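You operate a simulated robot arm through the tools that you are given. There is no shell and no other tool. Be economical: measure what you need, move in short steps, check, and stop when the job is done.

You run a simulated two-armed robot. Do the job below in one go: nothing can be reset, and whatever is moved stays where it is left.

Task
Switch off the desk lamp, dust under it and stand it back.
Fine: hold the lamp steady while you press its button, before you lift it; park it in the bay with the round-knob bookend till the dust is gone; use the green duster and put it back. Set down upright: desk lamp. What is to be rubbed or washed off counts as gone when no trace of it is left.

Only the result counts: the job must be done as asked and must still hold three seconds after the hand-in. Knocking over, shifting, dropping, spilling or breaking anything else fails it.

Robot
Two 7-joint arms with two-finger parallel grippers on one trunk that stands fixed in place. Base frame: the origin is at the foot of the trunk, x ahead of it, y to its left, z up. Lengths are in mm, angles in degrees, forces in N, time in s.
The left shoulder is at [60, 189, 1300], the right one opposite. With the tool pointing down near the work surface each hand reaches from about 100 to 580 mm from the base axis, measured 20 degrees to its own side. Payload 3.43 kg a hand.
The tool frame of a hand sits at the grasp point between the pads (the TCP): z along the fingers, y along the line on which they close. The tips reach 30 mm beyond it. The gripper opens to 94 mm. The fingers are 28 mm wide and 10 mm thick; the gripper's body (50 by 96 mm) begins 55 mm behind the TCP.
Orientation is told as [roll, pitch, yaw] about the base's x, y, z axes, in that order, counted from this pose: with the fingers straight down and closing along the base's y, the tool's x points along the base's -x, its y along +y and its z along -z.

Tools
- The arms move only by the tool servo_tool. It takes "left_increments", "right_increments" or both (then of equal length, played together; a hand with none holds still); each is text: rows parted by semicolons, each of 6 numbers parted by spaces: the shift along the tool's x, y, z in units of 40 mm (1.0 is 40 mm), then the turn, a rotation vector about the tool's x, y, z in units of 5 degrees (1.0 is 5 degrees). In form: dx dy dz wx wy wz; .... A call has 1 to 10 rows; each row shifts and turns the commanded pose from where the row before left it, along the tool's axes as they then stand. "left_gripper" and "right_gripper" are, for a hand that has rows, the opening in per cent of the stroke, from 0 (shut) to 100 (fully open), set as the call begins (left out, the last holds). A call with a number of a shift or a turn outside -1 to 1 is refused whole. Each row takes 0.2 s and may step no farther than 50 mm and 8.6 degrees from the row before; otherwise, or with a gripper value out of range, the whole call is refused. A pose out of reach is approached as far as the arm can. The call stops where the force on the tool passes 40 N (or 10 N more than at its start, if that is more) or the arm is blocked; 0.2 s more then pass. Each finger travels about 153 mm/s and halts on what it meets, pressing with about 22 N; the grip force reading is that of the motor and also rises with nothing between the fingers. The clock runs only during rows and for 0.2 s after the last one: add rows that do not move to give the fingers time. It gives the time, the measured TCP pose, the force on the tool (base axes), the opening and the grip force at its end, in the units of the frame above (readings bear some noise), with the torque about the TCP (base axes, N m) and any sound that the robot's microphone picked up.
- Cameras (640 x 400 px; columns grow to the right, rows downward): "scene" is now at [-12, 28.9, 1834.3]; the picture's right is [0.59, -0.81, 0.00], its down [-0.65, -0.47, -0.60] and it looks along [0.48, 0.35, -0.80] (base axes); focal length 343 px, centre (320, 200). "left" rides on the left gripper at [76, -14, -102] in its tool frame; the picture's right is [0.18, 0.98, 0.00], its down [-0.75, 0.14, -0.64] and it looks along [-0.63, 0.12, 0.77] (tool axes); focal length 243 px, centre (320, 200). "right" rides on the right gripper at [76, 14, -102] in its tool frame; the picture's right is [-0.18, 0.98, 0.00], its down [-0.75, -0.14, -0.64] and it looks along [-0.63, -0.12, 0.77] (tool axes); focal length 243 px, centre (320, 200). There is no depth. A picture from a camera that has moved, and an enlarged one, comes with that camera's place and axes in the base frame and with its lens. The place of the scene camera against the robot may be out by one fixed shift of up to 25 mm in any direction.
- capture(camera): a new picture of that camera. The clock stands still meanwhile.
- lift_body(by): slides the trunk up (or, below 0, down) by that many mm; the arms and the scene camera ride with it, the base frame stays. It gives what a move gives, with no picture.
- aim_head(pan, tilt): turns the head with the scene camera to pan (to the left, within 86 degrees either way) and tilt (down, from -29 to 69), counted from straight ahead of the robot. It gives what a move gives.
- zoom(camera, box): a new picture of the part [left, top, right, bottom] of that camera's present view, enlarged. The clock stands still meanwhile.
- close_job(): hands the job in; it is judged then, once.

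Go step by step. Nothing tells you positions but the pictures and the camera data: compare them with the known pose of the tool, close in by small moves and look again before you grip or let go. The budget is 120 turns and 94 pictures, counting those below and the enlarged ones. Unless the task says otherwise, let go and move clear before handing in.

The tools are called after ">>>" as a command line: name --argument value ..., lists and objects as JSON in quotes. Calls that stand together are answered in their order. servo_tool: Moves the arms, as the interface text tells. Its arguments: {"type":"object","properties":{"left_increments":{"type":"string"},"left_gripper":{"type":"number"},"right_increments":{"type":"string"},"right_gripper":{"type":"number"}},"required":[]} The other tools are called the same way: lift_body (by) slides the trunk up or down; aim_head (pan, tilt) turns the head that bears the scene camera; capture (camera) takes a picture; zoom (camera, box) takes an enlarged picture of a part of a camera's view; close_job () hands the job in.

At the start:

```text
time_s: 0.0
left_tcp_pos: [319.2, 262.2, 1386.9]
left_tool_rot: [0.0, 0.0, 0.0]
left_wrist_force: [-0.6, -0.4, -0.4]
left_wrist_torque: [-0.03, -0.02, -0.02]
left_opening: 94.0
left_finger_force: 0.0
right_tcp_pos: [284.5, -15.8, 1363.2]
right_tool_rot: [0.0, 0.0, 0.0]
right_wrist_force: [-1.1, 0.1, 0.6]
right_wrist_torque: [0.02, 0.02, -0.01]
right_opening: 93.8
right_finger_force: 0.1
trunk travel left (down, up): [-972.0, 18.0]
head pan, tilt: [36.0, 53.2]
```

scene: 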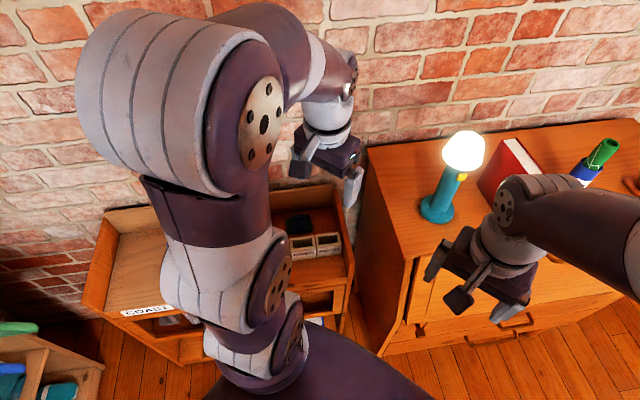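
right: 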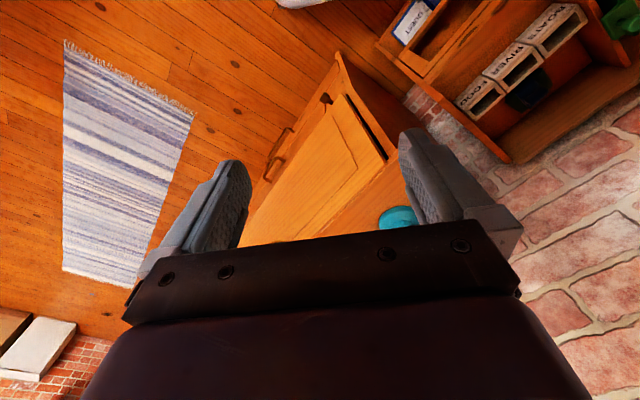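
left: 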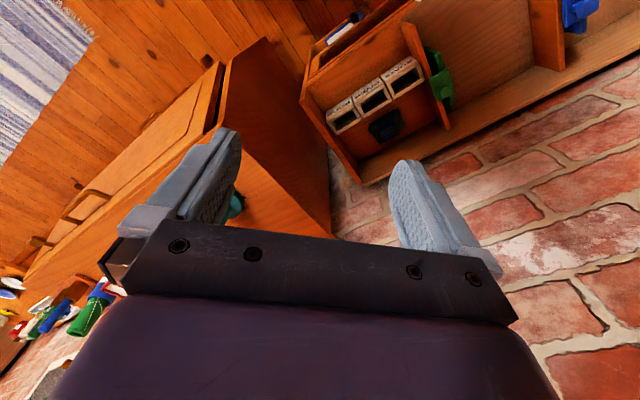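

I see the lit lamp on a dresser ahead and a low shelf to the left of it. I'll turn the head to survey the rest before moving.

>>> aim_head --pan 0 --tilt 50

>>> capture --camera "scene"

>>> aim_head --pan 75 --tilt 50

>>> capture --camera "scene"

```text
time_s: 1.0
left_tcp_pos: [317.9, 262.2, 1385.5]
left_tool_rot: [0.0, -0.1, 0.0]
left_wrist_force: [0.5, -0.2, -0.6]
left_wrist_torque: [0.0, 0.04, -0.05]
left_opening: 94.2
left_finger_force: 0.1
right_tcp_pos: [285.2, -13.6, 1364.0]
right_tool_rot: [0.1, 0.1, 0.0]
right_wrist_force: [0.0, 0.4, 0.4]
right_wrist_torque: [0.03, 0.03, -0.03]
right_opening: 94.1
right_finger_force: 0.0
trunk travel left (down, up): [-972.0, 18.0]
head pan, tilt: [0.0, 50.0]
```

```text
90 pictures are left
camera scene: at [5.2, -14.5, 1838.6], right [0.0, -1.0, 0.0], down [-0.77, 0.0, -0.64], along [0.64, 0.0, -0.77], focal length 343 px, centre (320, 200)
```

scene: 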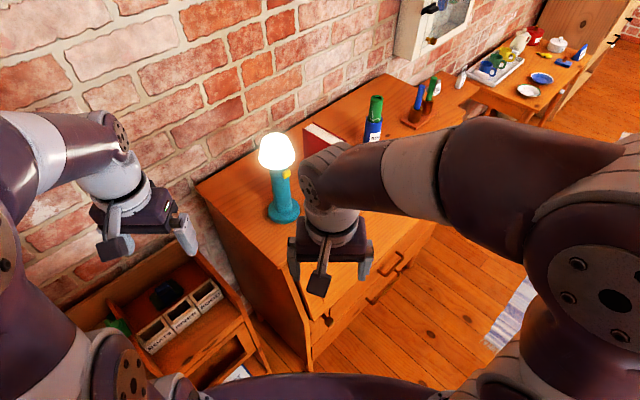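

```text
time_s: 2.5
left_tcp_pos: [318.7, 263.0, 1385.6]
left_tool_rot: [-0.1, 0.0, -0.1]
left_wrist_force: [-0.2, -0.2, 0.6]
left_wrist_torque: [-0.03, -0.02, -0.01]
left_opening: 93.8
left_finger_force: 0.2
right_tcp_pos: [285.3, -14.9, 1364.3]
right_tool_rot: [-0.1, 0.0, 0.0]
right_wrist_force: [-0.4, -0.9, -0.4]
right_wrist_torque: [0.02, -0.01, -0.02]
right_opening: 94.0
right_finger_force: 0.1
trunk travel left (down, up): [-972.0, 18.0]
head pan, tilt: [75.0, 50.0]
```

```text
89 pictures are left
camera scene: at [-51.7, 59.7, 1838.6], right [0.97, -0.26, 0.0], down [-0.2, -0.74, -0.64], along [0.17, 0.62, -0.77], focal length 343 px, centre (320, 200)
```

scene: 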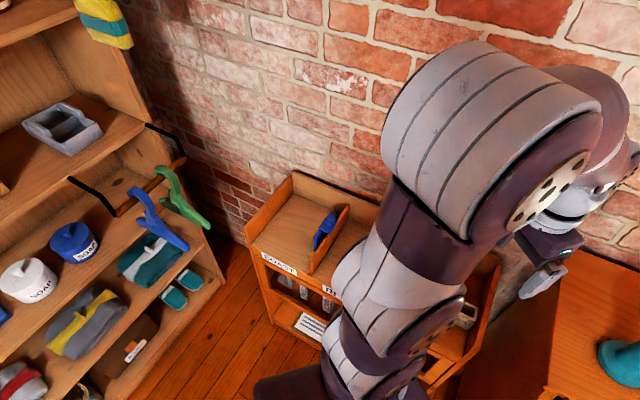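

The low shelf has bays split by bookends; I need closer looks at the bookends, the dusters and the items on the dresser.

>>> zoom --camera "scene" --box '[220, 160, 400, 300]'

>>> zoom --camera "left" --box '[290, 0, 640, 200]'

>>> aim_head --pan -10 --tilt 35

>>> capture --camera "scene"

>>> zoom --camera "scene" --box '[200, 100, 480, 300]'

```text
2.86 times, centred on (310, 230) of scene
camera zoom: at [-51.7, 59.7, 1838.6], right [0.97, -0.26, 0.0], down [-0.2, -0.74, -0.64], along [0.17, 0.62, -0.77], focal length 980 px, centre (349, 114)
```

zoom: 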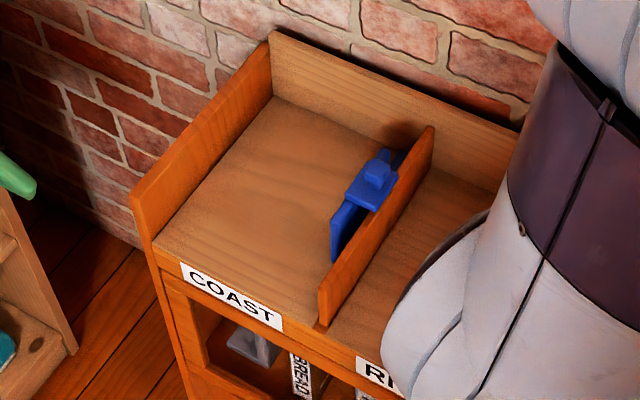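

```text
1.83 times, centred on (465, 100) of left
camera zoom: at [242.6, 248.8, 1488.4], right [-0.18, 0.98, 0.0], down [0.75, 0.14, 0.64], along [0.63, 0.12, -0.77], focal length 444 px, centre (55, 383)
```

zoom: 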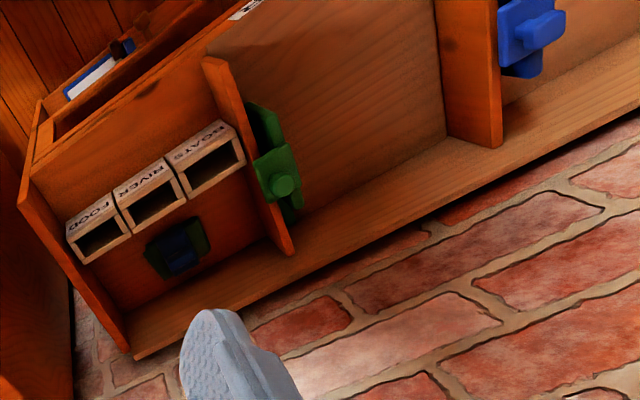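

```text
time_s: 4.1
left_tcp_pos: [318.4, 263.7, 1386.5]
left_tool_rot: [0.0, 0.0, -0.1]
left_wrist_force: [-1.0, -0.9, 0.7]
left_wrist_torque: [-0.02, 0.01, 0.02]
left_opening: 93.9
left_finger_force: 0.0
right_tcp_pos: [285.5, -14.4, 1364.6]
right_tool_rot: [0.0, 0.0, 0.1]
right_wrist_force: [-0.3, 0.2, -0.3]
right_wrist_torque: [0.01, 0.01, -0.02]
right_opening: 94.3
right_finger_force: 0.0
trunk travel left (down, up): [-972.0, 18.0]
head pan, tilt: [-10.0, 35.0]
```

```text
86 pictures are left
camera scene: at [15.0, -29.9, 1860.3], right [-0.17, -0.98, 0.0], down [-0.57, 0.1, -0.82], along [0.81, -0.14, -0.57], focal length 343 px, centre (320, 200)
```

scene: 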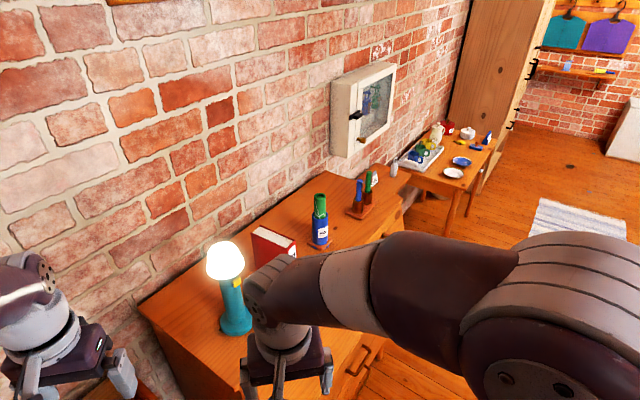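

```text
2.00 times, centred on (340, 200) of scene
camera zoom: at [15.0, -29.9, 1860.3], right [-0.17, -0.98, 0.0], down [-0.57, 0.1, -0.82], along [0.81, -0.14, -0.57], focal length 686 px, centre (280, 200)
```

zoom: 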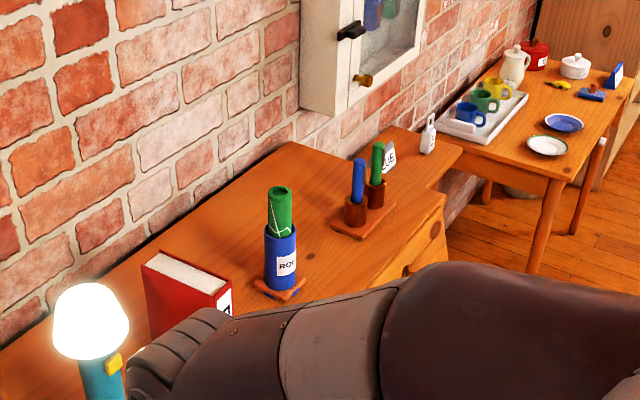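

The green bookend looks to have a round knob and the blue a square one. I still need to find the duster, so I'll look at the third bay and the bookcase on the left.

>>> zoom --camera "left" --box '[320, 60, 480, 160]'

>>> zoom --camera "scene" --box '[330, 150, 410, 220]'

>>> aim_head --pan 85 --tilt 45

>>> capture --camera "scene"

>>> aim_head --pan -60 --tilt 40

>>> capture --camera "scene"

```text
4.00 times, centred on (400, 110) of left
camera zoom: at [242.6, 248.8, 1488.4], right [-0.18, 0.98, 0.0], down [0.75, 0.14, 0.64], along [0.63, 0.12, -0.77], focal length 970 px, centre (0, 560)
```

zoom: 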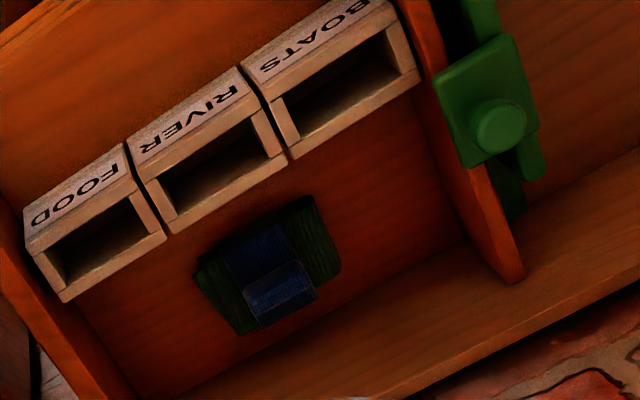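

```text
5.71 times, centred on (370, 185) of scene
camera zoom: at [15.0, -29.9, 1860.3], right [-0.17, -0.98, 0.0], down [-0.57, 0.1, -0.82], along [0.81, -0.14, -0.57], focal length 1959 px, centre (34, 286)
```

zoom: 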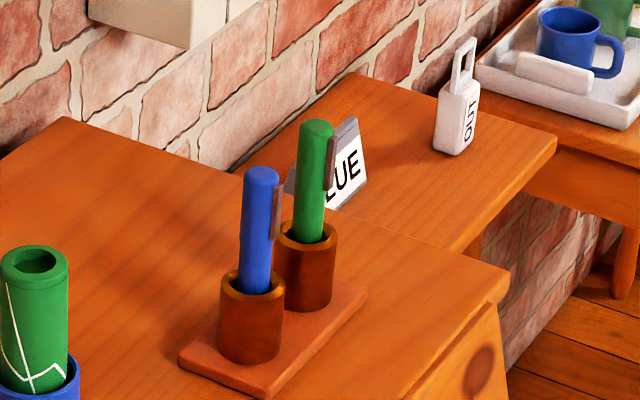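

```text
time_s: 5.8
left_tcp_pos: [318.4, 262.8, 1385.4]
left_tool_rot: [0.0, 0.1, 0.0]
left_wrist_force: [0.6, -0.6, -0.2]
left_wrist_torque: [-0.01, 0.0, -0.03]
left_opening: 94.0
left_finger_force: 0.1
right_tcp_pos: [286.0, -15.0, 1364.2]
right_tool_rot: [0.0, 0.1, 0.1]
right_wrist_force: [1.3, 0.2, 0.7]
right_wrist_torque: [0.01, -0.01, -0.02]
right_opening: 94.1
right_finger_force: 0.0
trunk travel left (down, up): [-972.0, 18.0]
head pan, tilt: [85.0, 45.0]
```

```text
82 pictures are left
camera scene: at [-64.6, 66.4, 1845.5], right [1.0, -0.09, 0.0], down [-0.06, -0.7, -0.71], along [0.06, 0.7, -0.71], focal length 343 px, centre (320, 200)
```

scene: 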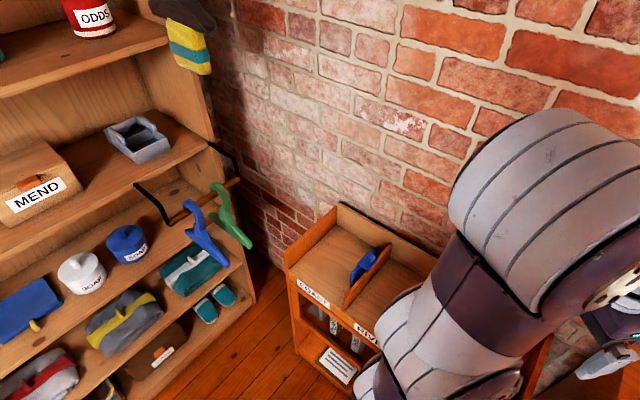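

```text
time_s: 8.1
left_tcp_pos: [319.0, 263.0, 1386.2]
left_tool_rot: [0.0, -0.1, 0.0]
left_wrist_force: [-0.4, -0.8, 0.0]
left_wrist_torque: [-0.01, -0.03, 0.0]
left_opening: 94.0
left_finger_force: 0.1
right_tcp_pos: [285.7, -15.5, 1363.6]
right_tool_rot: [0.0, 0.1, 0.0]
right_wrist_force: [-0.4, 0.5, -0.3]
right_wrist_torque: [-0.01, 0.02, 0.02]
right_opening: 94.2
right_finger_force: 0.0
trunk travel left (down, up): [-972.0, 18.0]
head pan, tilt: [-60.0, 40.0]
```

```text
81 pictures are left
camera scene: at [-29.2, -88.2, 1852.8], right [-0.87, -0.5, 0.0], down [-0.32, 0.56, -0.77], along [0.38, -0.66, -0.64], focal length 343 px, centre (320, 200)
```

scene: 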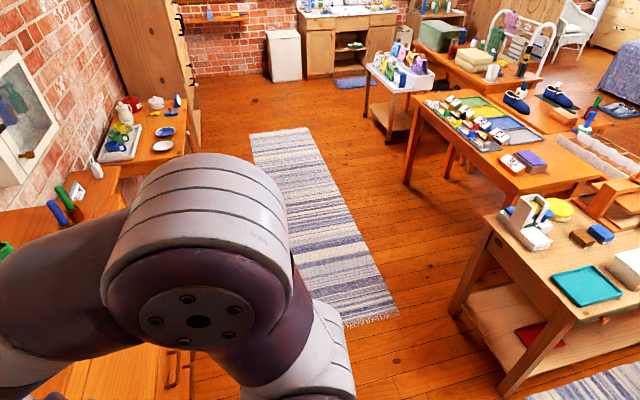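

I take the lamp base to be near (565, 80, 1110) and the low shelf's boxes near (470, 495, 590); a dark green pad with a blue handle in the third bay may be the duster. I'll retract the right arm to clear the view.

>>> servo_tool --right_increments "0.7 -1 0 0 0 0;0.7 -1 0 0 0 0;0.7 -1 0 0 0 0;0.7 -1 0 0 0 0;0 -1 0 0 0 0;0 -1 0 0 0 0"

>>> aim_head --pan 10 --tilt 50

>>> capture --camera "scene"

>>> zoom --camera "scene" --box '[200, 120, 400, 245]'

```text
time_s: 9.5
left_tcp_pos: [318.9, 262.1, 1386.1]
left_tool_rot: [-0.1, 0.0, 0.1]
left_wrist_force: [-0.4, -0.2, 0.9]
left_wrist_torque: [0.01, 0.03, -0.01]
left_opening: 94.1
left_finger_force: 0.2
right_tcp_pos: [223.1, -241.4, 1369.5]
right_tool_rot: [0.0, 0.0, 0.0]
right_wrist_force: [-0.1, 0.6, 0.9]
right_wrist_torque: [0.03, 0.04, 0.02]
right_opening: 94.3
right_finger_force: 0.1
right hand out of reach, approached as far as the arm can: row 3, 4
trunk travel left (down, up): [-972.0, 18.0]
head pan, tilt: [-60.0, 40.0]
```

```text
time_s: 10.9
left_tcp_pos: [319.0, 261.9, 1386.4]
left_tool_rot: [-0.1, 0.0, 0.0]
left_wrist_force: [-0.1, 0.8, -0.1]
left_wrist_torque: [0.0, 0.01, -0.03]
left_opening: 93.8
left_finger_force: 0.0
right_tcp_pos: [224.4, -240.5, 1370.2]
right_tool_rot: [0.1, 0.0, 0.1]
right_wrist_force: [0.9, -0.3, -0.1]
right_wrist_torque: [0.0, -0.02, 0.04]
right_opening: 93.8
right_finger_force: 0.2
trunk travel left (down, up): [-972.0, 18.0]
head pan, tilt: [10.0, 50.0]
```

```text
80 pictures are left
camera scene: at [4.3, -1.3, 1838.6], right [0.17, -0.98, 0.0], down [-0.75, -0.13, -0.64], along [0.63, 0.11, -0.77], focal length 343 px, centre (320, 200)
```

scene: 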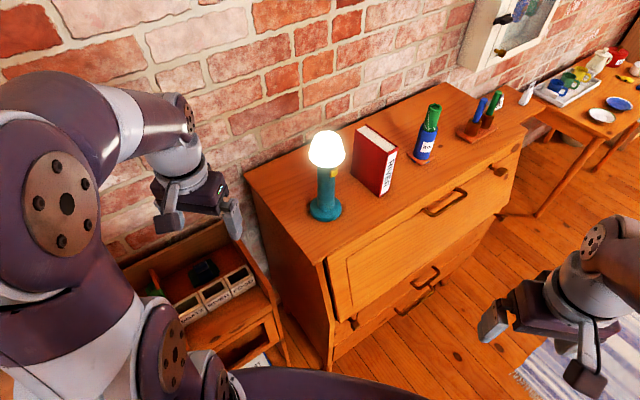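

```text
3.20 times, centred on (300, 182) of scene
camera zoom: at [4.3, -1.3, 1838.6], right [0.17, -0.98, 0.0], down [-0.75, -0.13, -0.64], along [0.63, 0.11, -0.77], focal length 1097 px, centre (384, 256)
```

zoom: 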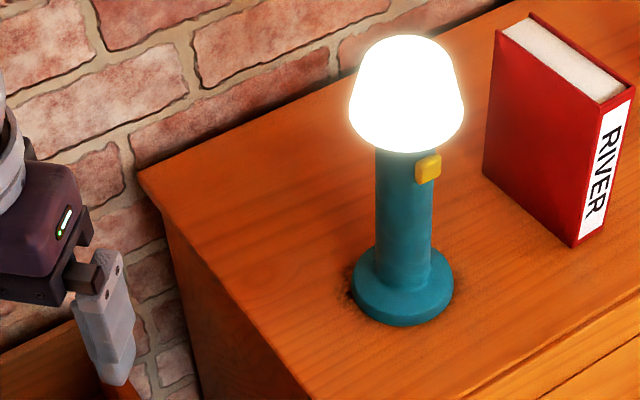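

The lamp is clear: yellow button on its right-front side just below the shade. Now I'll swing the left hand over the low shelf to identify the bookends and the duster.

>>> servo_tool --left_increments "0 1 0.8 0 0 0;0 1 0.8 0 0 0;0 1 0.8 0 0 0;0 1 0.8 0 0 0"

>>> capture --camera "left"

>>> aim_head --pan 45 --tilt 60

>>> capture --camera "scene"

```text
refused: row 1 steps farther than a row can; nothing moved
```

```text
78 pictures are left
camera left: at [242.7, 248.9, 1488.3], right [-0.18, 0.98, 0.0], down [0.75, 0.14, 0.64], along [0.63, 0.12, -0.77], focal length 243 px, centre (320, 200)
```

left: 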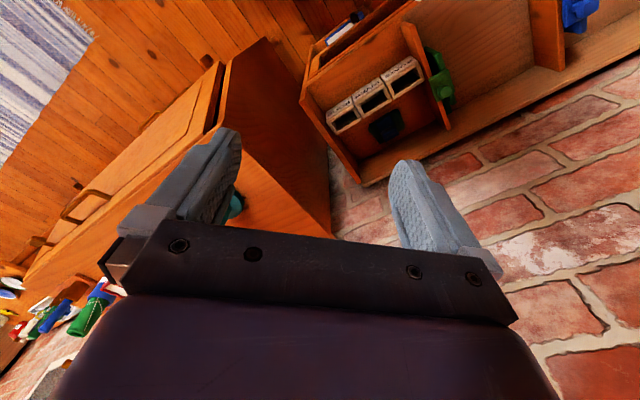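

```text
time_s: 11.9
left_tcp_pos: [317.7, 262.3, 1386.0]
left_tool_rot: [0.0, 0.1, -0.1]
left_wrist_force: [0.2, 0.2, -0.6]
left_wrist_torque: [0.0, -0.01, -0.02]
left_opening: 94.1
left_finger_force: 0.1
right_tcp_pos: [223.8, -240.1, 1371.0]
right_tool_rot: [0.0, 0.0, 0.0]
right_wrist_force: [0.1, -0.1, 0.1]
right_wrist_torque: [0.0, -0.03, 0.01]
right_opening: 94.1
right_finger_force: 0.0
trunk travel left (down, up): [-972.0, 18.0]
head pan, tilt: [45.0, 60.0]
```

```text
77 pictures are left
camera scene: at [-24.6, 32.3, 1826.1], right [0.71, -0.71, 0.0], down [-0.61, -0.61, -0.5], along [0.35, 0.35, -0.87], focal length 343 px, centre (320, 200)
```

scene: 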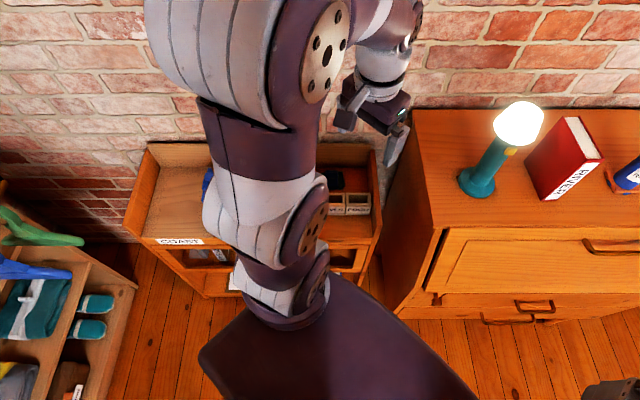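

The furniture is turned 45°: the wall runs along u=(0.71,-0.71), with v=(0.71,0.71) toward the wall. I'll yaw the left hand 45° to square up with it and go over the shelf.

>>> servo_tool --left_increments "0 0.5 0.5 0 0 -1;0 0.5 0.5 0 0 -1;0 0.5 0.5 0 0 -1;0 0.5 0.5 0 0 -1;0 0.5 0.5 0 0 -1;0 0.5 0.5 0 0 -1;0 0.5 0.5 0 0 -1;0 0.5 0.5 0 0 -1;0 0.5 0.5 0 0 -1"

>>> lift_body --by -250

>>> capture --camera "left"

>>> capture --camera "scene"

```text
time_s: 13.9
left_tcp_pos: [259.4, 428.9, 1205.6]
left_tool_rot: [0.0, 0.0, 45.1]
left_wrist_force: [0.2, 0.0, -0.1]
left_wrist_torque: [0.0, 0.0, -0.01]
left_opening: 94.2
left_finger_force: 0.2
right_tcp_pos: [224.5, -240.2, 1371.0]
right_tool_rot: [-0.1, 0.0, 0.0]
right_wrist_force: [0.9, -0.2, 0.6]
right_wrist_torque: [0.01, 0.02, 0.0]
right_opening: 93.9
right_finger_force: 0.0
trunk travel left (down, up): [-972.0, 18.0]
head pan, tilt: [45.0, 60.0]
```

```text
time_s: 16.5
left_tcp_pos: [258.5, 426.5, 956.2]
left_tool_rot: [0.0, 0.0, 45.1]
left_wrist_force: [-0.6, -0.1, -1.3]
left_wrist_torque: [0.01, 0.01, 0.01]
left_opening: 93.7
left_finger_force: 0.1
right_tcp_pos: [223.9, -241.5, 1120.0]
right_tool_rot: [0.1, 0.0, 0.1]
right_wrist_force: [0.7, 0.2, -0.2]
right_wrist_torque: [0.0, -0.03, -0.01]
right_opening: 94.2
right_finger_force: 0.1
trunk travel left (down, up): [-722.0, 268.0]
head pan, tilt: [45.0, 60.0]
```

```text
76 pictures are left
camera left: at [214.6, 363.4, 1057.8], right [-0.83, 0.56, 0.0], down [0.43, 0.63, 0.64], along [0.36, 0.53, -0.77], focal length 243 px, centre (320, 200)
```

left: 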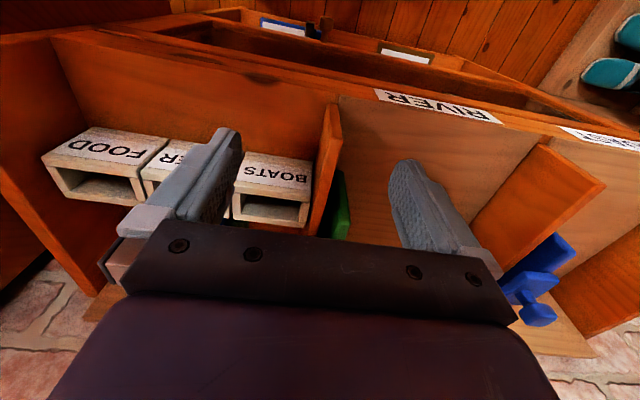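

```text
75 pictures are left
camera scene: at [-24.7, 32.4, 1576.1], right [0.71, -0.71, 0.0], down [-0.61, -0.61, -0.5], along [0.35, 0.35, -0.87], focal length 343 px, centre (320, 200)
```

scene: 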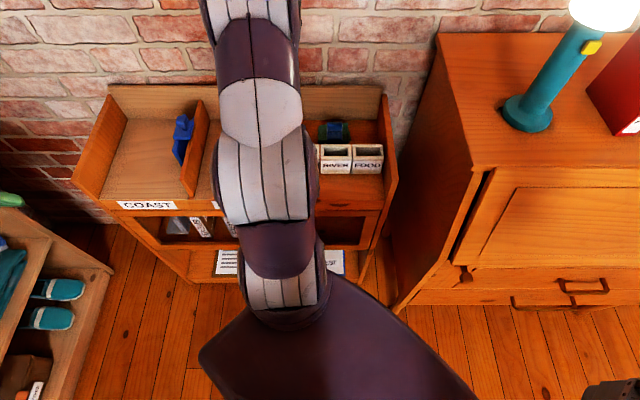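

Now I see the three bays clearly; a green pad with a blue block lies behind the boxes in the right bay. Zooming on pad, bookends and labels.

>>> zoom --camera "scene" --box '[300, 80, 400, 200]'

>>> zoom --camera "scene" --box '[70, 80, 230, 290]'

>>> zoom --camera "left" --box '[480, 200, 600, 350]'

>>> zoom --camera "scene" --box '[490, 0, 640, 140]'

```text
3.33 times, centred on (350, 140) of scene
camera zoom: at [-24.7, 32.4, 1576.1], right [0.71, -0.71, 0.0], down [-0.61, -0.61, -0.5], along [0.35, 0.35, -0.87], focal length 1143 px, centre (220, 400)
```

zoom: 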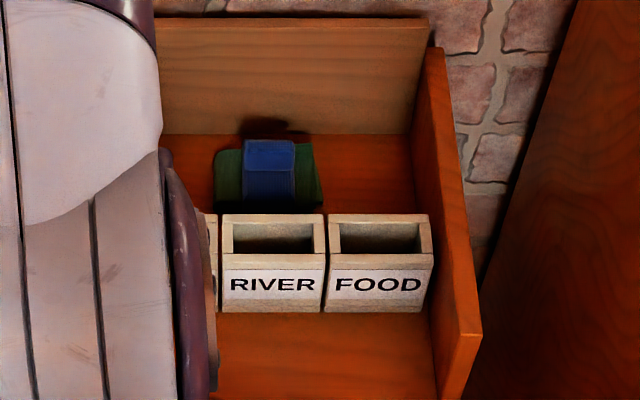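

```text
1.90 times, centred on (150, 185) of scene
camera zoom: at [-24.7, 32.4, 1576.1], right [0.71, -0.71, 0.0], down [-0.61, -0.61, -0.5], along [0.35, 0.35, -0.87], focal length 653 px, centre (644, 229)
```

zoom: 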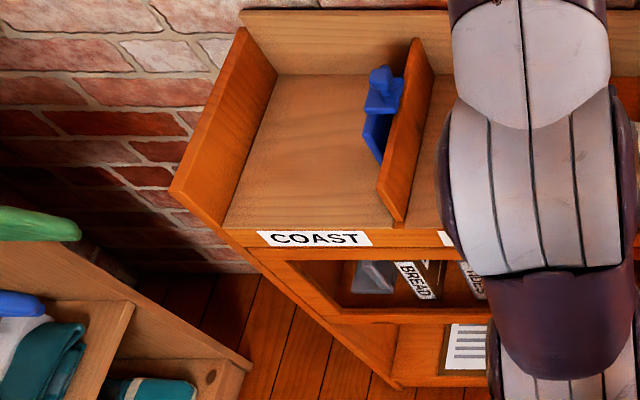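

```text
2.67 times, centred on (540, 275) of left
camera zoom: at [214.6, 363.4, 1057.8], right [-0.83, 0.56, 0.0], down [0.43, 0.63, 0.64], along [0.36, 0.53, -0.77], focal length 647 px, centre (-267, 0)
```

zoom: 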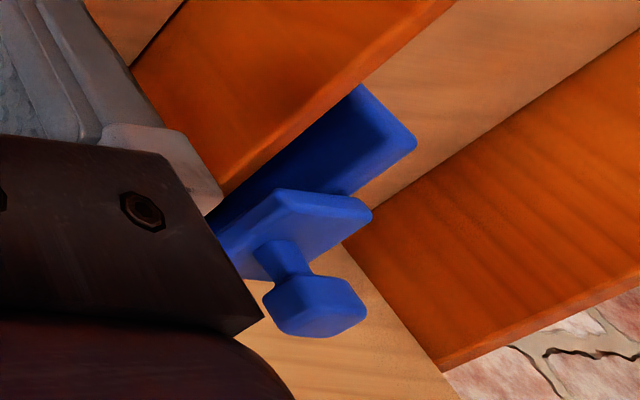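

```text
2.86 times, centred on (565, 70) of scene
camera zoom: at [-24.7, 32.4, 1576.1], right [0.71, -0.71, 0.0], down [-0.61, -0.61, -0.5], along [0.35, 0.35, -0.87], focal length 980 px, centre (-380, 571)
```

zoom: 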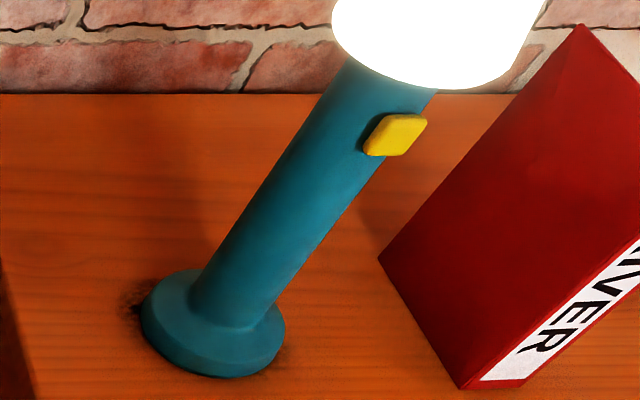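

Blue knob is square, green knob is round, so the parking bay is the middle one (RIVER). The green pad with blue strap in the right bay is the duster. The button faces roughly -v. I'll bring the trunk back up and turn the left hand toward the lamp.

>>> lift_body --by 250

>>> servo_tool --left_increments "0 0 -0.25 0 0 1;0 0 -0.25 0 0 1;0 0 -0.25 0 0 1;0 0 -0.25 0 0 1;0 -0.5 0 0 0 1;0 -0.5 0 0 0 1;0 -0.5 0 0 0 1;0 -0.5 0 0 0 1;0 -0.5 0 0 0 1;0 -0.5 0 0 0 1"

>>> servo_tool --left_increments "0 -0.5 0 0 0 1;0 -0.5 0 0 0 1;0 -0.5 0 0 0 1;0 0 0 0 -1 0;0 0 0 0 -1 0;0 0 0 0 -1 0;0 0 0 0 -1 0;0 0 0 0 -1 0;0 0 0 0 -1 0;0 0 0 0 -1 0"

>>> servo_tool --left_increments "0 0 0 0 -1 0;0 0 0 0 -1 0;0 0 0 0 -1 0;0 0 0 0 -1 0;0 0 0 0 -1 0"

>>> capture --camera "left"

>>> aim_head --pan 10 --tilt 50

>>> capture --camera "scene"

```text
time_s: 19.1
left_tcp_pos: [257.8, 426.8, 1205.4]
left_tool_rot: [0.0, 0.0, 45.0]
left_wrist_force: [-0.1, 0.0, 0.1]
left_wrist_torque: [0.01, -0.01, -0.03]
left_opening: 93.9
left_finger_force: 0.1
right_tcp_pos: [224.9, -241.6, 1370.1]
right_tool_rot: [0.0, 0.0, -0.1]
right_wrist_force: [0.4, -0.2, -0.6]
right_wrist_torque: [-0.03, 0.02, -0.02]
right_opening: 94.2
right_finger_force: 0.0
trunk travel left (down, up): [-972.0, 18.0]
head pan, tilt: [45.0, 60.0]
```

```text
time_s: 21.3
left_tcp_pos: [285.3, 311.6, 1245.9]
left_tool_rot: [0.0, 0.0, -5.1]
left_wrist_force: [-0.7, -0.5, -0.1]
left_wrist_torque: [0.01, 0.02, -0.01]
left_opening: 94.2
left_finger_force: 0.1
right_tcp_pos: [224.3, -242.0, 1370.2]
right_tool_rot: [0.0, 0.0, 0.0]
right_wrist_force: [0.5, -0.5, 0.2]
right_wrist_torque: [-0.01, 0.0, 0.0]
right_opening: 94.0
right_finger_force: 0.1
trunk travel left (down, up): [-972.0, 18.0]
head pan, tilt: [45.0, 60.0]
```

```text
time_s: 23.5
left_tcp_pos: [273.7, 250.9, 1245.7]
left_tool_rot: [0.0, -35.1, -20.0]
left_wrist_force: [-0.4, -0.5, -0.4]
left_wrist_torque: [-0.02, 0.03, 0.01]
left_opening: 93.9
left_finger_force: 0.1
right_tcp_pos: [223.1, -241.0, 1369.8]
right_tool_rot: [-0.1, 0.0, 0.1]
right_wrist_force: [0.3, 0.9, 0.8]
right_wrist_torque: [0.01, 0.02, -0.01]
right_opening: 94.0
right_finger_force: 0.1
trunk travel left (down, up): [-972.0, 18.0]
head pan, tilt: [45.0, 60.0]
```

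```text
time_s: 24.7
left_tcp_pos: [279.3, 265.4, 1255.9]
left_tool_rot: [-0.4, -55.1, -19.7]
left_wrist_force: [-0.3, 0.1, 1.3]
left_wrist_torque: [-0.01, 0.0, 0.0]
left_opening: 94.0
left_finger_force: 0.0
left hand out of reach, approached as far as the arm can: row 3, 4, 5
right_tcp_pos: [224.5, -241.9, 1370.0]
right_tool_rot: [0.0, 0.1, 0.0]
right_wrist_force: [0.1, 1.2, 1.1]
right_wrist_torque: [0.02, -0.01, 0.02]
right_opening: 93.9
right_finger_force: 0.0
trunk travel left (down, up): [-972.0, 18.0]
head pan, tilt: [45.0, 60.0]
```

```text
70 pictures are left
camera left: at [155.8, 297.2, 1252.6], right [0.24, 0.96, -0.16], down [-0.04, 0.17, 0.98], along [0.97, -0.23, 0.08], focal length 243 px, centre (320, 200)
```

left: 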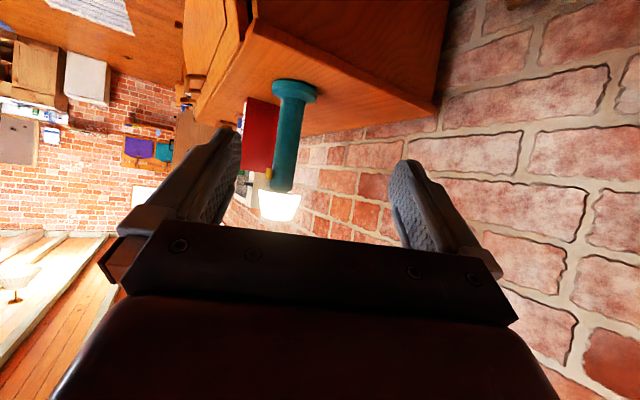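

```text
time_s: 25.7
left_tcp_pos: [280.3, 266.3, 1256.0]
left_tool_rot: [-0.5, -54.8, -19.7]
left_wrist_force: [0.1, -0.6, 0.6]
left_wrist_torque: [-0.01, 0.02, -0.02]
left_opening: 94.1
left_finger_force: 0.1
right_tcp_pos: [224.3, -240.5, 1370.9]
right_tool_rot: [0.1, 0.0, -0.1]
right_wrist_force: [0.0, -0.5, 0.6]
right_wrist_torque: [-0.01, 0.01, 0.01]
right_opening: 93.9
right_finger_force: 0.0
trunk travel left (down, up): [-972.0, 18.0]
head pan, tilt: [10.0, 50.0]
```

```text
69 pictures are left
camera scene: at [3.9, -1.1, 1838.6], right [0.17, -0.98, 0.0], down [-0.75, -0.13, -0.64], along [0.63, 0.11, -0.77], focal length 343 px, centre (320, 200)
```

scene: 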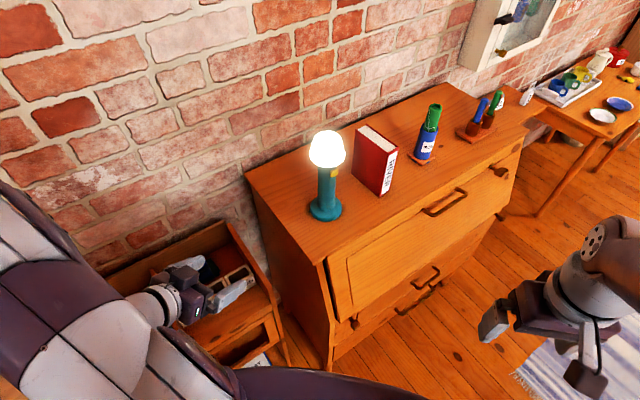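

Triangulating with the accurate hand cameras puts the lamp at about (620, 98), base bottom z≈1067, button z≈1253, shade bottom z≈1288. I'll approach to a pre-grip position short of the stem.

>>> servo_tool --left_increments "-0.263 -0.117 0.82 0 0 0;-0.263 -0.117 0.82 0 0 0;-0.263 -0.117 0.82 0 0 0;-0.263 -0.117 0.82 0 0 0;-0.263 -0.117 0.82 0 0 0;-0.263 -0.117 0.82 0 0 0;-0.263 -0.117 0.82 0 0 0"

>>> capture --camera "left"

>>> capture --camera "scene"

```text
time_s: 27.3
left_tcp_pos: [489.1, 158.7, 1185.9]
left_tool_rot: [-0.7, -54.8, -19.5]
left_wrist_force: [-0.4, -0.5, 0.6]
left_wrist_torque: [0.0, 0.04, 0.0]
left_opening: 93.9
left_finger_force: 0.1
left hand out of reach, approached as far as the arm can: row 1
right_tcp_pos: [224.1, -241.1, 1370.4]
right_tool_rot: [0.0, 0.1, 0.0]
right_wrist_force: [-0.6, -0.7, -0.3]
right_wrist_torque: [0.0, -0.01, -0.01]
right_opening: 94.2
right_finger_force: 0.1
trunk travel left (down, up): [-972.0, 18.0]
head pan, tilt: [10.0, 50.0]
```

```text
68 pictures are left
camera left: at [363.9, 189.0, 1182.6], right [0.24, 0.96, -0.16], down [-0.03, 0.17, 0.98], along [0.97, -0.23, 0.07], focal length 243 px, centre (320, 200)
```

left: 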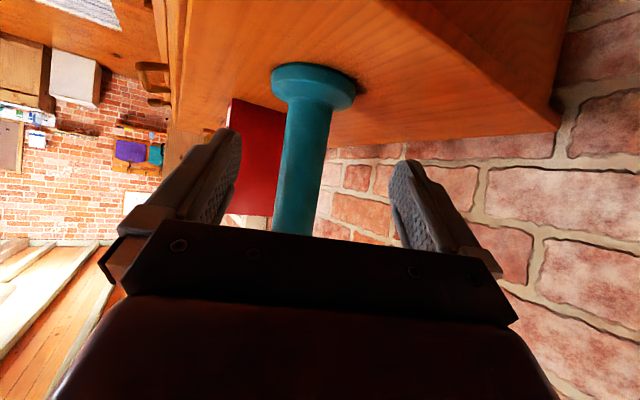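

```text
67 pictures are left
camera scene: at [5.7, -1.9, 1838.6], right [0.17, -0.98, 0.0], down [-0.76, -0.13, -0.64], along [0.63, 0.11, -0.77], focal length 343 px, centre (320, 200)
```

scene: 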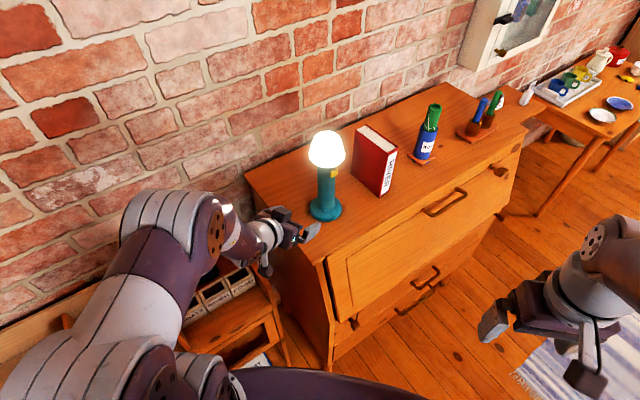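

The stem sits slightly to the right of the fingers' midline and about 130 mm ahead. I'll shift 9 mm right and advance 70 mm, then look again.

>>> servo_tool --left_increments "-0.265 -0.075 0.53 0 0 0;-0.265 -0.075 0.53 0 0 0;-0.265 -0.075 0.53 0 0 0"

>>> capture --camera "left"

>>> zoom --camera "scene" --box '[220, 120, 380, 240]'

```text
time_s: 28.1
left_tcp_pos: [552.0, 126.6, 1176.7]
left_tool_rot: [-0.6, -54.8, -19.7]
left_wrist_force: [0.5, -0.3, -0.3]
left_wrist_torque: [0.03, 0.03, 0.02]
left_opening: 94.1
left_finger_force: 0.1
right_tcp_pos: [224.4, -241.0, 1370.4]
right_tool_rot: [0.0, 0.0, 0.0]
right_wrist_force: [0.0, -0.2, 0.5]
right_wrist_torque: [0.02, -0.02, 0.02]
right_opening: 94.0
right_finger_force: 0.0
trunk travel left (down, up): [-972.0, 18.0]
head pan, tilt: [10.0, 50.0]
```

```text
66 pictures are left
camera left: at [426.7, 157.1, 1173.0], right [0.24, 0.96, -0.16], down [-0.03, 0.17, 0.99], along [0.97, -0.23, 0.07], focal length 243 px, centre (320, 200)
```

left: 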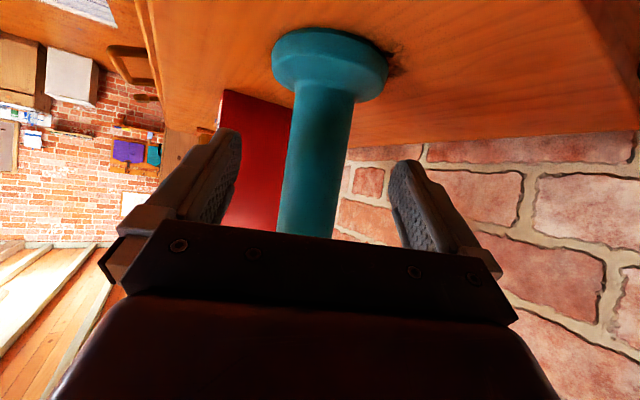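

```text
3.33 times, centred on (300, 180) of scene
camera zoom: at [4.8, -1.6, 1838.6], right [0.17, -0.98, 0.0], down [-0.75, -0.13, -0.64], along [0.63, 0.11, -0.77], focal length 1143 px, centre (387, 267)
```

zoom: 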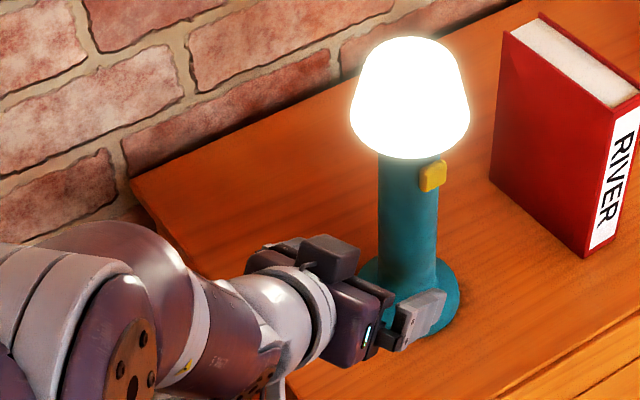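

Aligned: lamp axis at about (605, 108), on the hand's line, 55 mm ahead. I'll advance and check before closing.

>>> servo_tool --left_increments "-0.344 0 0.58 0 0 0;-0.344 0 0.58 0 0 0"

>>> capture --camera "left"

>>> zoom --camera "scene" --box '[220, 120, 380, 240]'

```text
time_s: 28.7
left_tcp_pos: [602.6, 108.4, 1171.6]
left_tool_rot: [-0.4, -54.8, -19.7]
left_wrist_force: [0.3, -0.4, -0.5]
left_wrist_torque: [0.03, 0.03, 0.01]
left_opening: 93.9
left_finger_force: 0.1
right_tcp_pos: [226.0, -242.3, 1369.3]
right_tool_rot: [0.0, 0.1, 0.0]
right_wrist_force: [0.0, -0.1, -0.1]
right_wrist_torque: [-0.01, 0.03, 0.0]
right_opening: 94.1
right_finger_force: 0.1
trunk travel left (down, up): [-972.0, 18.0]
head pan, tilt: [10.0, 50.0]
```

```text
64 pictures are left
camera left: at [477.8, 138.5, 1168.1], right [0.24, 0.96, -0.16], down [-0.03, 0.17, 0.99], along [0.97, -0.23, 0.07], focal length 243 px, centre (320, 200)
```

left: 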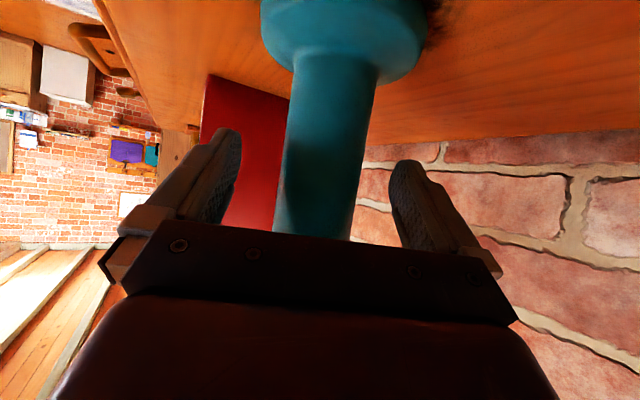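

```text
3.33 times, centred on (300, 180) of scene
camera zoom: at [6.7, -1.9, 1838.6], right [0.17, -0.98, 0.0], down [-0.76, -0.13, -0.64], along [0.63, 0.11, -0.77], focal length 1143 px, centre (387, 267)
```

zoom: 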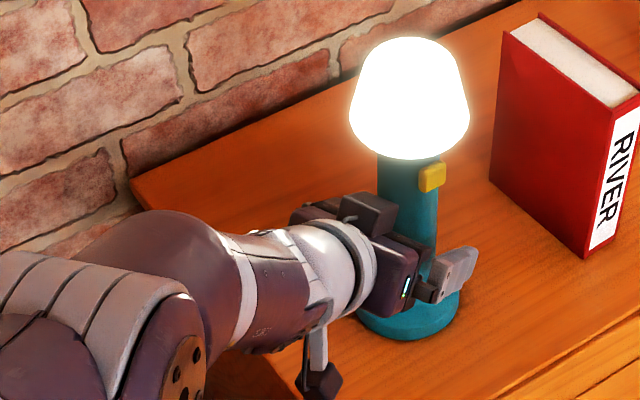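

Stem is between the fingers but still some 10–20 mm ahead of the grasp point. I'll nudge 14 mm forward and close.

>>> servo_tool --left_increments "-0.2 0 0.29 0 0 0"

>>> servo_tool --left_increments "0 0 0 0 0 0;0 0 0 0 0 0;0 0 0 0 0 0" --left_gripper 0

>>> capture --camera "left"

```text
time_s: 29.1
left_tcp_pos: [613.4, 103.5, 1172.0]
left_tool_rot: [-0.5, -54.8, -19.6]
left_wrist_force: [0.2, 0.0, -0.4]
left_wrist_torque: [-0.05, 0.03, -0.02]
left_opening: 94.0
left_finger_force: 0.1
right_tcp_pos: [223.7, -242.4, 1370.1]
right_tool_rot: [0.0, 0.1, 0.1]
right_wrist_force: [0.4, 0.2, 0.3]
right_wrist_torque: [0.03, 0.04, 0.0]
right_opening: 94.1
right_finger_force: 0.0
trunk travel left (down, up): [-972.0, 18.0]
head pan, tilt: [10.0, 50.0]
```

```text
time_s: 29.9
left_tcp_pos: [613.6, 103.2, 1171.4]
left_tool_rot: [-0.5, -54.8, -19.8]
left_wrist_force: [-0.8, -0.2, 0.5]
left_wrist_torque: [-0.08, 0.09, -0.03]
left_opening: 50.6
left_finger_force: 22.0
right_tcp_pos: [224.4, -240.5, 1371.0]
right_tool_rot: [0.1, 0.0, -0.1]
right_wrist_force: [0.6, 0.2, 0.2]
right_wrist_torque: [-0.01, 0.03, -0.01]
right_opening: 93.9
right_finger_force: 0.1
trunk travel left (down, up): [-972.0, 18.0]
head pan, tilt: [10.0, 50.0]
```

```text
62 pictures are left
camera left: at [488.4, 134.0, 1168.3], right [0.24, 0.96, -0.16], down [-0.04, 0.17, 0.98], along [0.97, -0.23, 0.07], focal length 243 px, centre (320, 200)
```

left: 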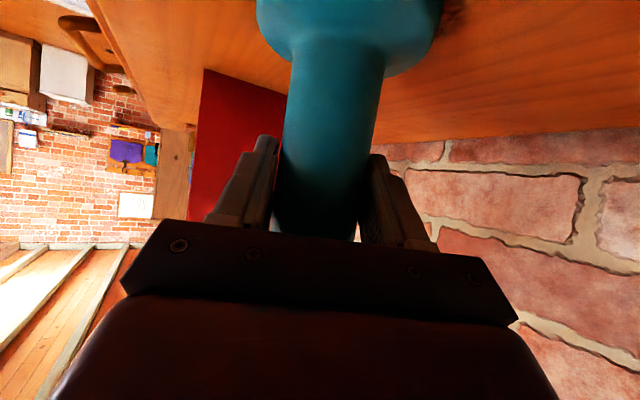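

The lamp is held (50.6 mm stem). Now the right hand: shut it, bring it forward over the dresser's front and turn it to point along about azimuth 40° toward the button.

>>> servo_tool --right_increments "-0.77 0.6 0 0 0 0;-0.77 0.6 0 0 0 0;-0.77 0.6 0 0 0 0;-0.77 0.6 0 0 0 0;-0.77 0.6 0 0 0 0;-0.77 0.5 0 0 0 -1;-0.77 0.5 0 0 0 -1" --right_gripper 0

>>> servo_tool --right_increments "0 0 0 0 0 -1;0 0 0 0 0 -1;0 0 0 0 0 -1;0 0 0 0 0 -1;0 0 0 0 0 -1;0 0 0 0 0 -1;0 0 0 0 -1 0;0 0 0 0 -1 0;0 0 0 0 -1 0;0 0 0 0 -1 0"

>>> servo_tool --right_increments "0 0 0 0 -1 0;0 0 0 0 -1 0;0 0 0 0 -1 0;0 0 0 0 -1 0;0 0 0 0 -1 0;0 0 0 0 -1 0;0 0 0 0 -1 0;0 0 0 0 -1 0;0 0 0 0 -1 0"

>>> capture --camera "right"

>>> capture --camera "scene"

```text
time_s: 31.5
left_tcp_pos: [614.6, 104.0, 1171.7]
left_tool_rot: [-0.7, -54.9, -19.6]
left_wrist_force: [1.3, 1.0, -0.3]
left_wrist_torque: [-0.14, -0.09, 0.03]
left_opening: 50.7
left_finger_force: 21.8
right_tcp_pos: [430.5, -79.5, 1352.7]
right_tool_rot: [-0.1, 0.1, 10.0]
right_wrist_force: [-0.3, 0.3, 0.6]
right_wrist_torque: [-0.01, 0.01, 0.02]
right_opening: 0.0
right_finger_force: 22.3
right hand out of reach, approached as far as the arm can: row 7
trunk travel left (down, up): [-972.0, 18.0]
head pan, tilt: [10.0, 50.0]
```

```text
time_s: 33.7
left_tcp_pos: [612.6, 103.1, 1173.3]
left_tool_rot: [-0.5, -54.9, -19.7]
left_wrist_force: [-0.4, -0.7, -0.7]
left_wrist_torque: [-0.01, 0.02, -0.03]
left_opening: 50.7
left_finger_force: 22.5
right_tcp_pos: [431.7, -81.1, 1353.8]
right_tool_rot: [0.0, -20.0, 40.1]
right_wrist_force: [-0.7, -0.4, 1.0]
right_wrist_torque: [0.02, 0.01, -0.01]
right_opening: 0.0
right_finger_force: 21.5
trunk travel left (down, up): [-972.0, 18.0]
head pan, tilt: [10.0, 50.0]
```

```text
time_s: 35.7
left_tcp_pos: [614.3, 103.1, 1171.3]
left_tool_rot: [-0.6, -54.9, -19.8]
left_wrist_force: [0.3, -0.5, -0.6]
left_wrist_torque: [-0.02, 0.03, 0.01]
left_opening: 50.9
left_finger_force: 22.4
right_tcp_pos: [432.5, -81.4, 1355.6]
right_tool_rot: [-0.1, -65.1, 40.0]
right_wrist_force: [-0.5, -0.2, 0.4]
right_wrist_torque: [-0.02, 0.01, 0.0]
right_opening: 0.1
right_finger_force: 21.6
trunk travel left (down, up): [-972.0, 18.0]
head pan, tilt: [10.0, 50.0]
```

```text
61 pictures are left
camera right: at [326.6, -150.0, 1329.6], right [-0.57, 0.8, 0.17], down [-0.11, -0.28, 0.95], along [0.81, 0.53, 0.25], focal length 243 px, centre (320, 200)
```

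right: 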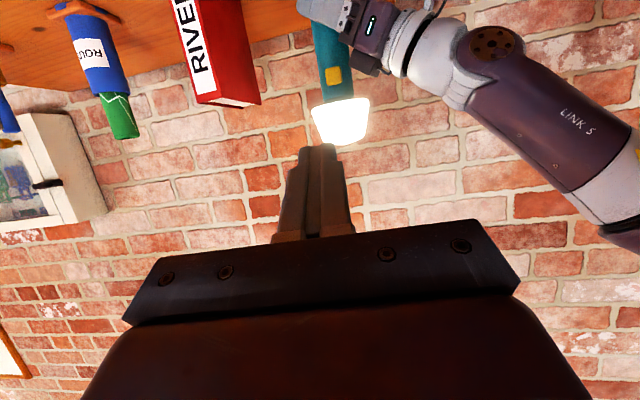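

```text
60 pictures are left
camera scene: at [4.9, -1.3, 1838.6], right [0.17, -0.98, 0.0], down [-0.75, -0.13, -0.64], along [0.63, 0.11, -0.77], focal length 343 px, centre (320, 200)
```

scene: 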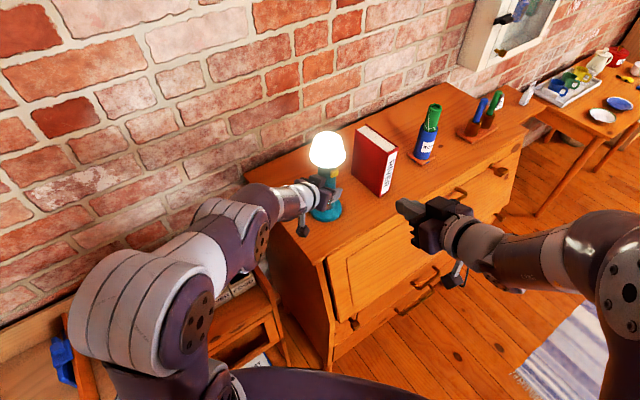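

From the right camera the button is centred on the stem, so it faces this hand; I take it at about (593, 79, 1257). I'll level the hand, yaw it to 50° for clearance from the left hand, and stop 45 mm short.

>>> servo_tool --right_increments "0 0 0 0 -1 0;0 0 0 0 -1 0;0 0 0 0 -1 0;0 0 0 -0.985 0 -0.174;0 0 0 -0.985 0 -0.174;0.329 -0.1 0.828 0 0 0;0.329 -0.1 0.828 0 0 0;0.329 -0.1 0.828 0 0 0"

>>> capture --camera "right"

>>> zoom --camera "scene" --box '[230, 110, 470, 260]'

```text
time_s: 37.5
left_tcp_pos: [613.9, 103.0, 1172.4]
left_tool_rot: [-0.6, -54.9, -19.6]
left_wrist_force: [0.7, -0.1, -0.8]
left_wrist_torque: [-0.06, -0.03, -0.01]
left_opening: 50.6
left_finger_force: 21.4
right_tcp_pos: [492.7, -2.6, 1292.8]
right_tool_rot: [2.9, -71.0, 44.2]
right_wrist_force: [-0.6, 0.0, -0.6]
right_wrist_torque: [0.0, -0.03, 0.0]
right_opening: 0.0
right_finger_force: 22.3
right hand out of reach, approached as far as the arm can: row 2, 3, 4, 5
trunk travel left (down, up): [-972.0, 18.0]
head pan, tilt: [10.0, 50.0]
```

```text
59 pictures are left
camera right: at [399.6, -81.1, 1255.7], right [-0.68, 0.71, 0.19], down [-0.13, -0.37, 0.92], along [0.73, 0.59, 0.35], focal length 243 px, centre (320, 200)
```

right: 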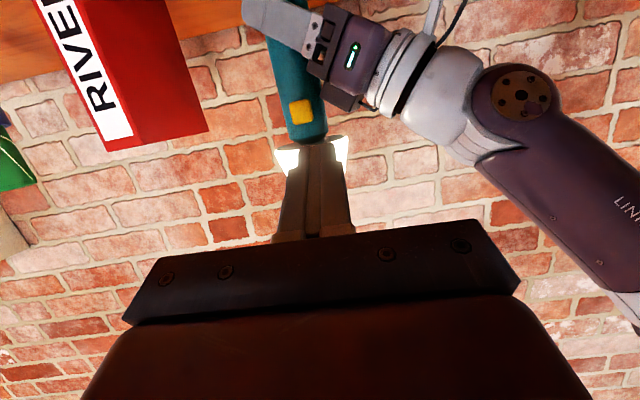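

```text
2.67 times, centred on (350, 185) of scene
camera zoom: at [5.6, -0.6, 1838.6], right [0.17, -0.98, 0.0], down [-0.76, -0.13, -0.64], along [0.63, 0.11, -0.77], focal length 914 px, centre (240, 240)
```

zoom: 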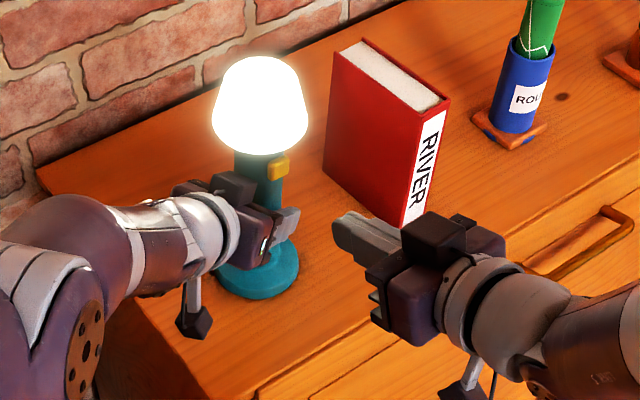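

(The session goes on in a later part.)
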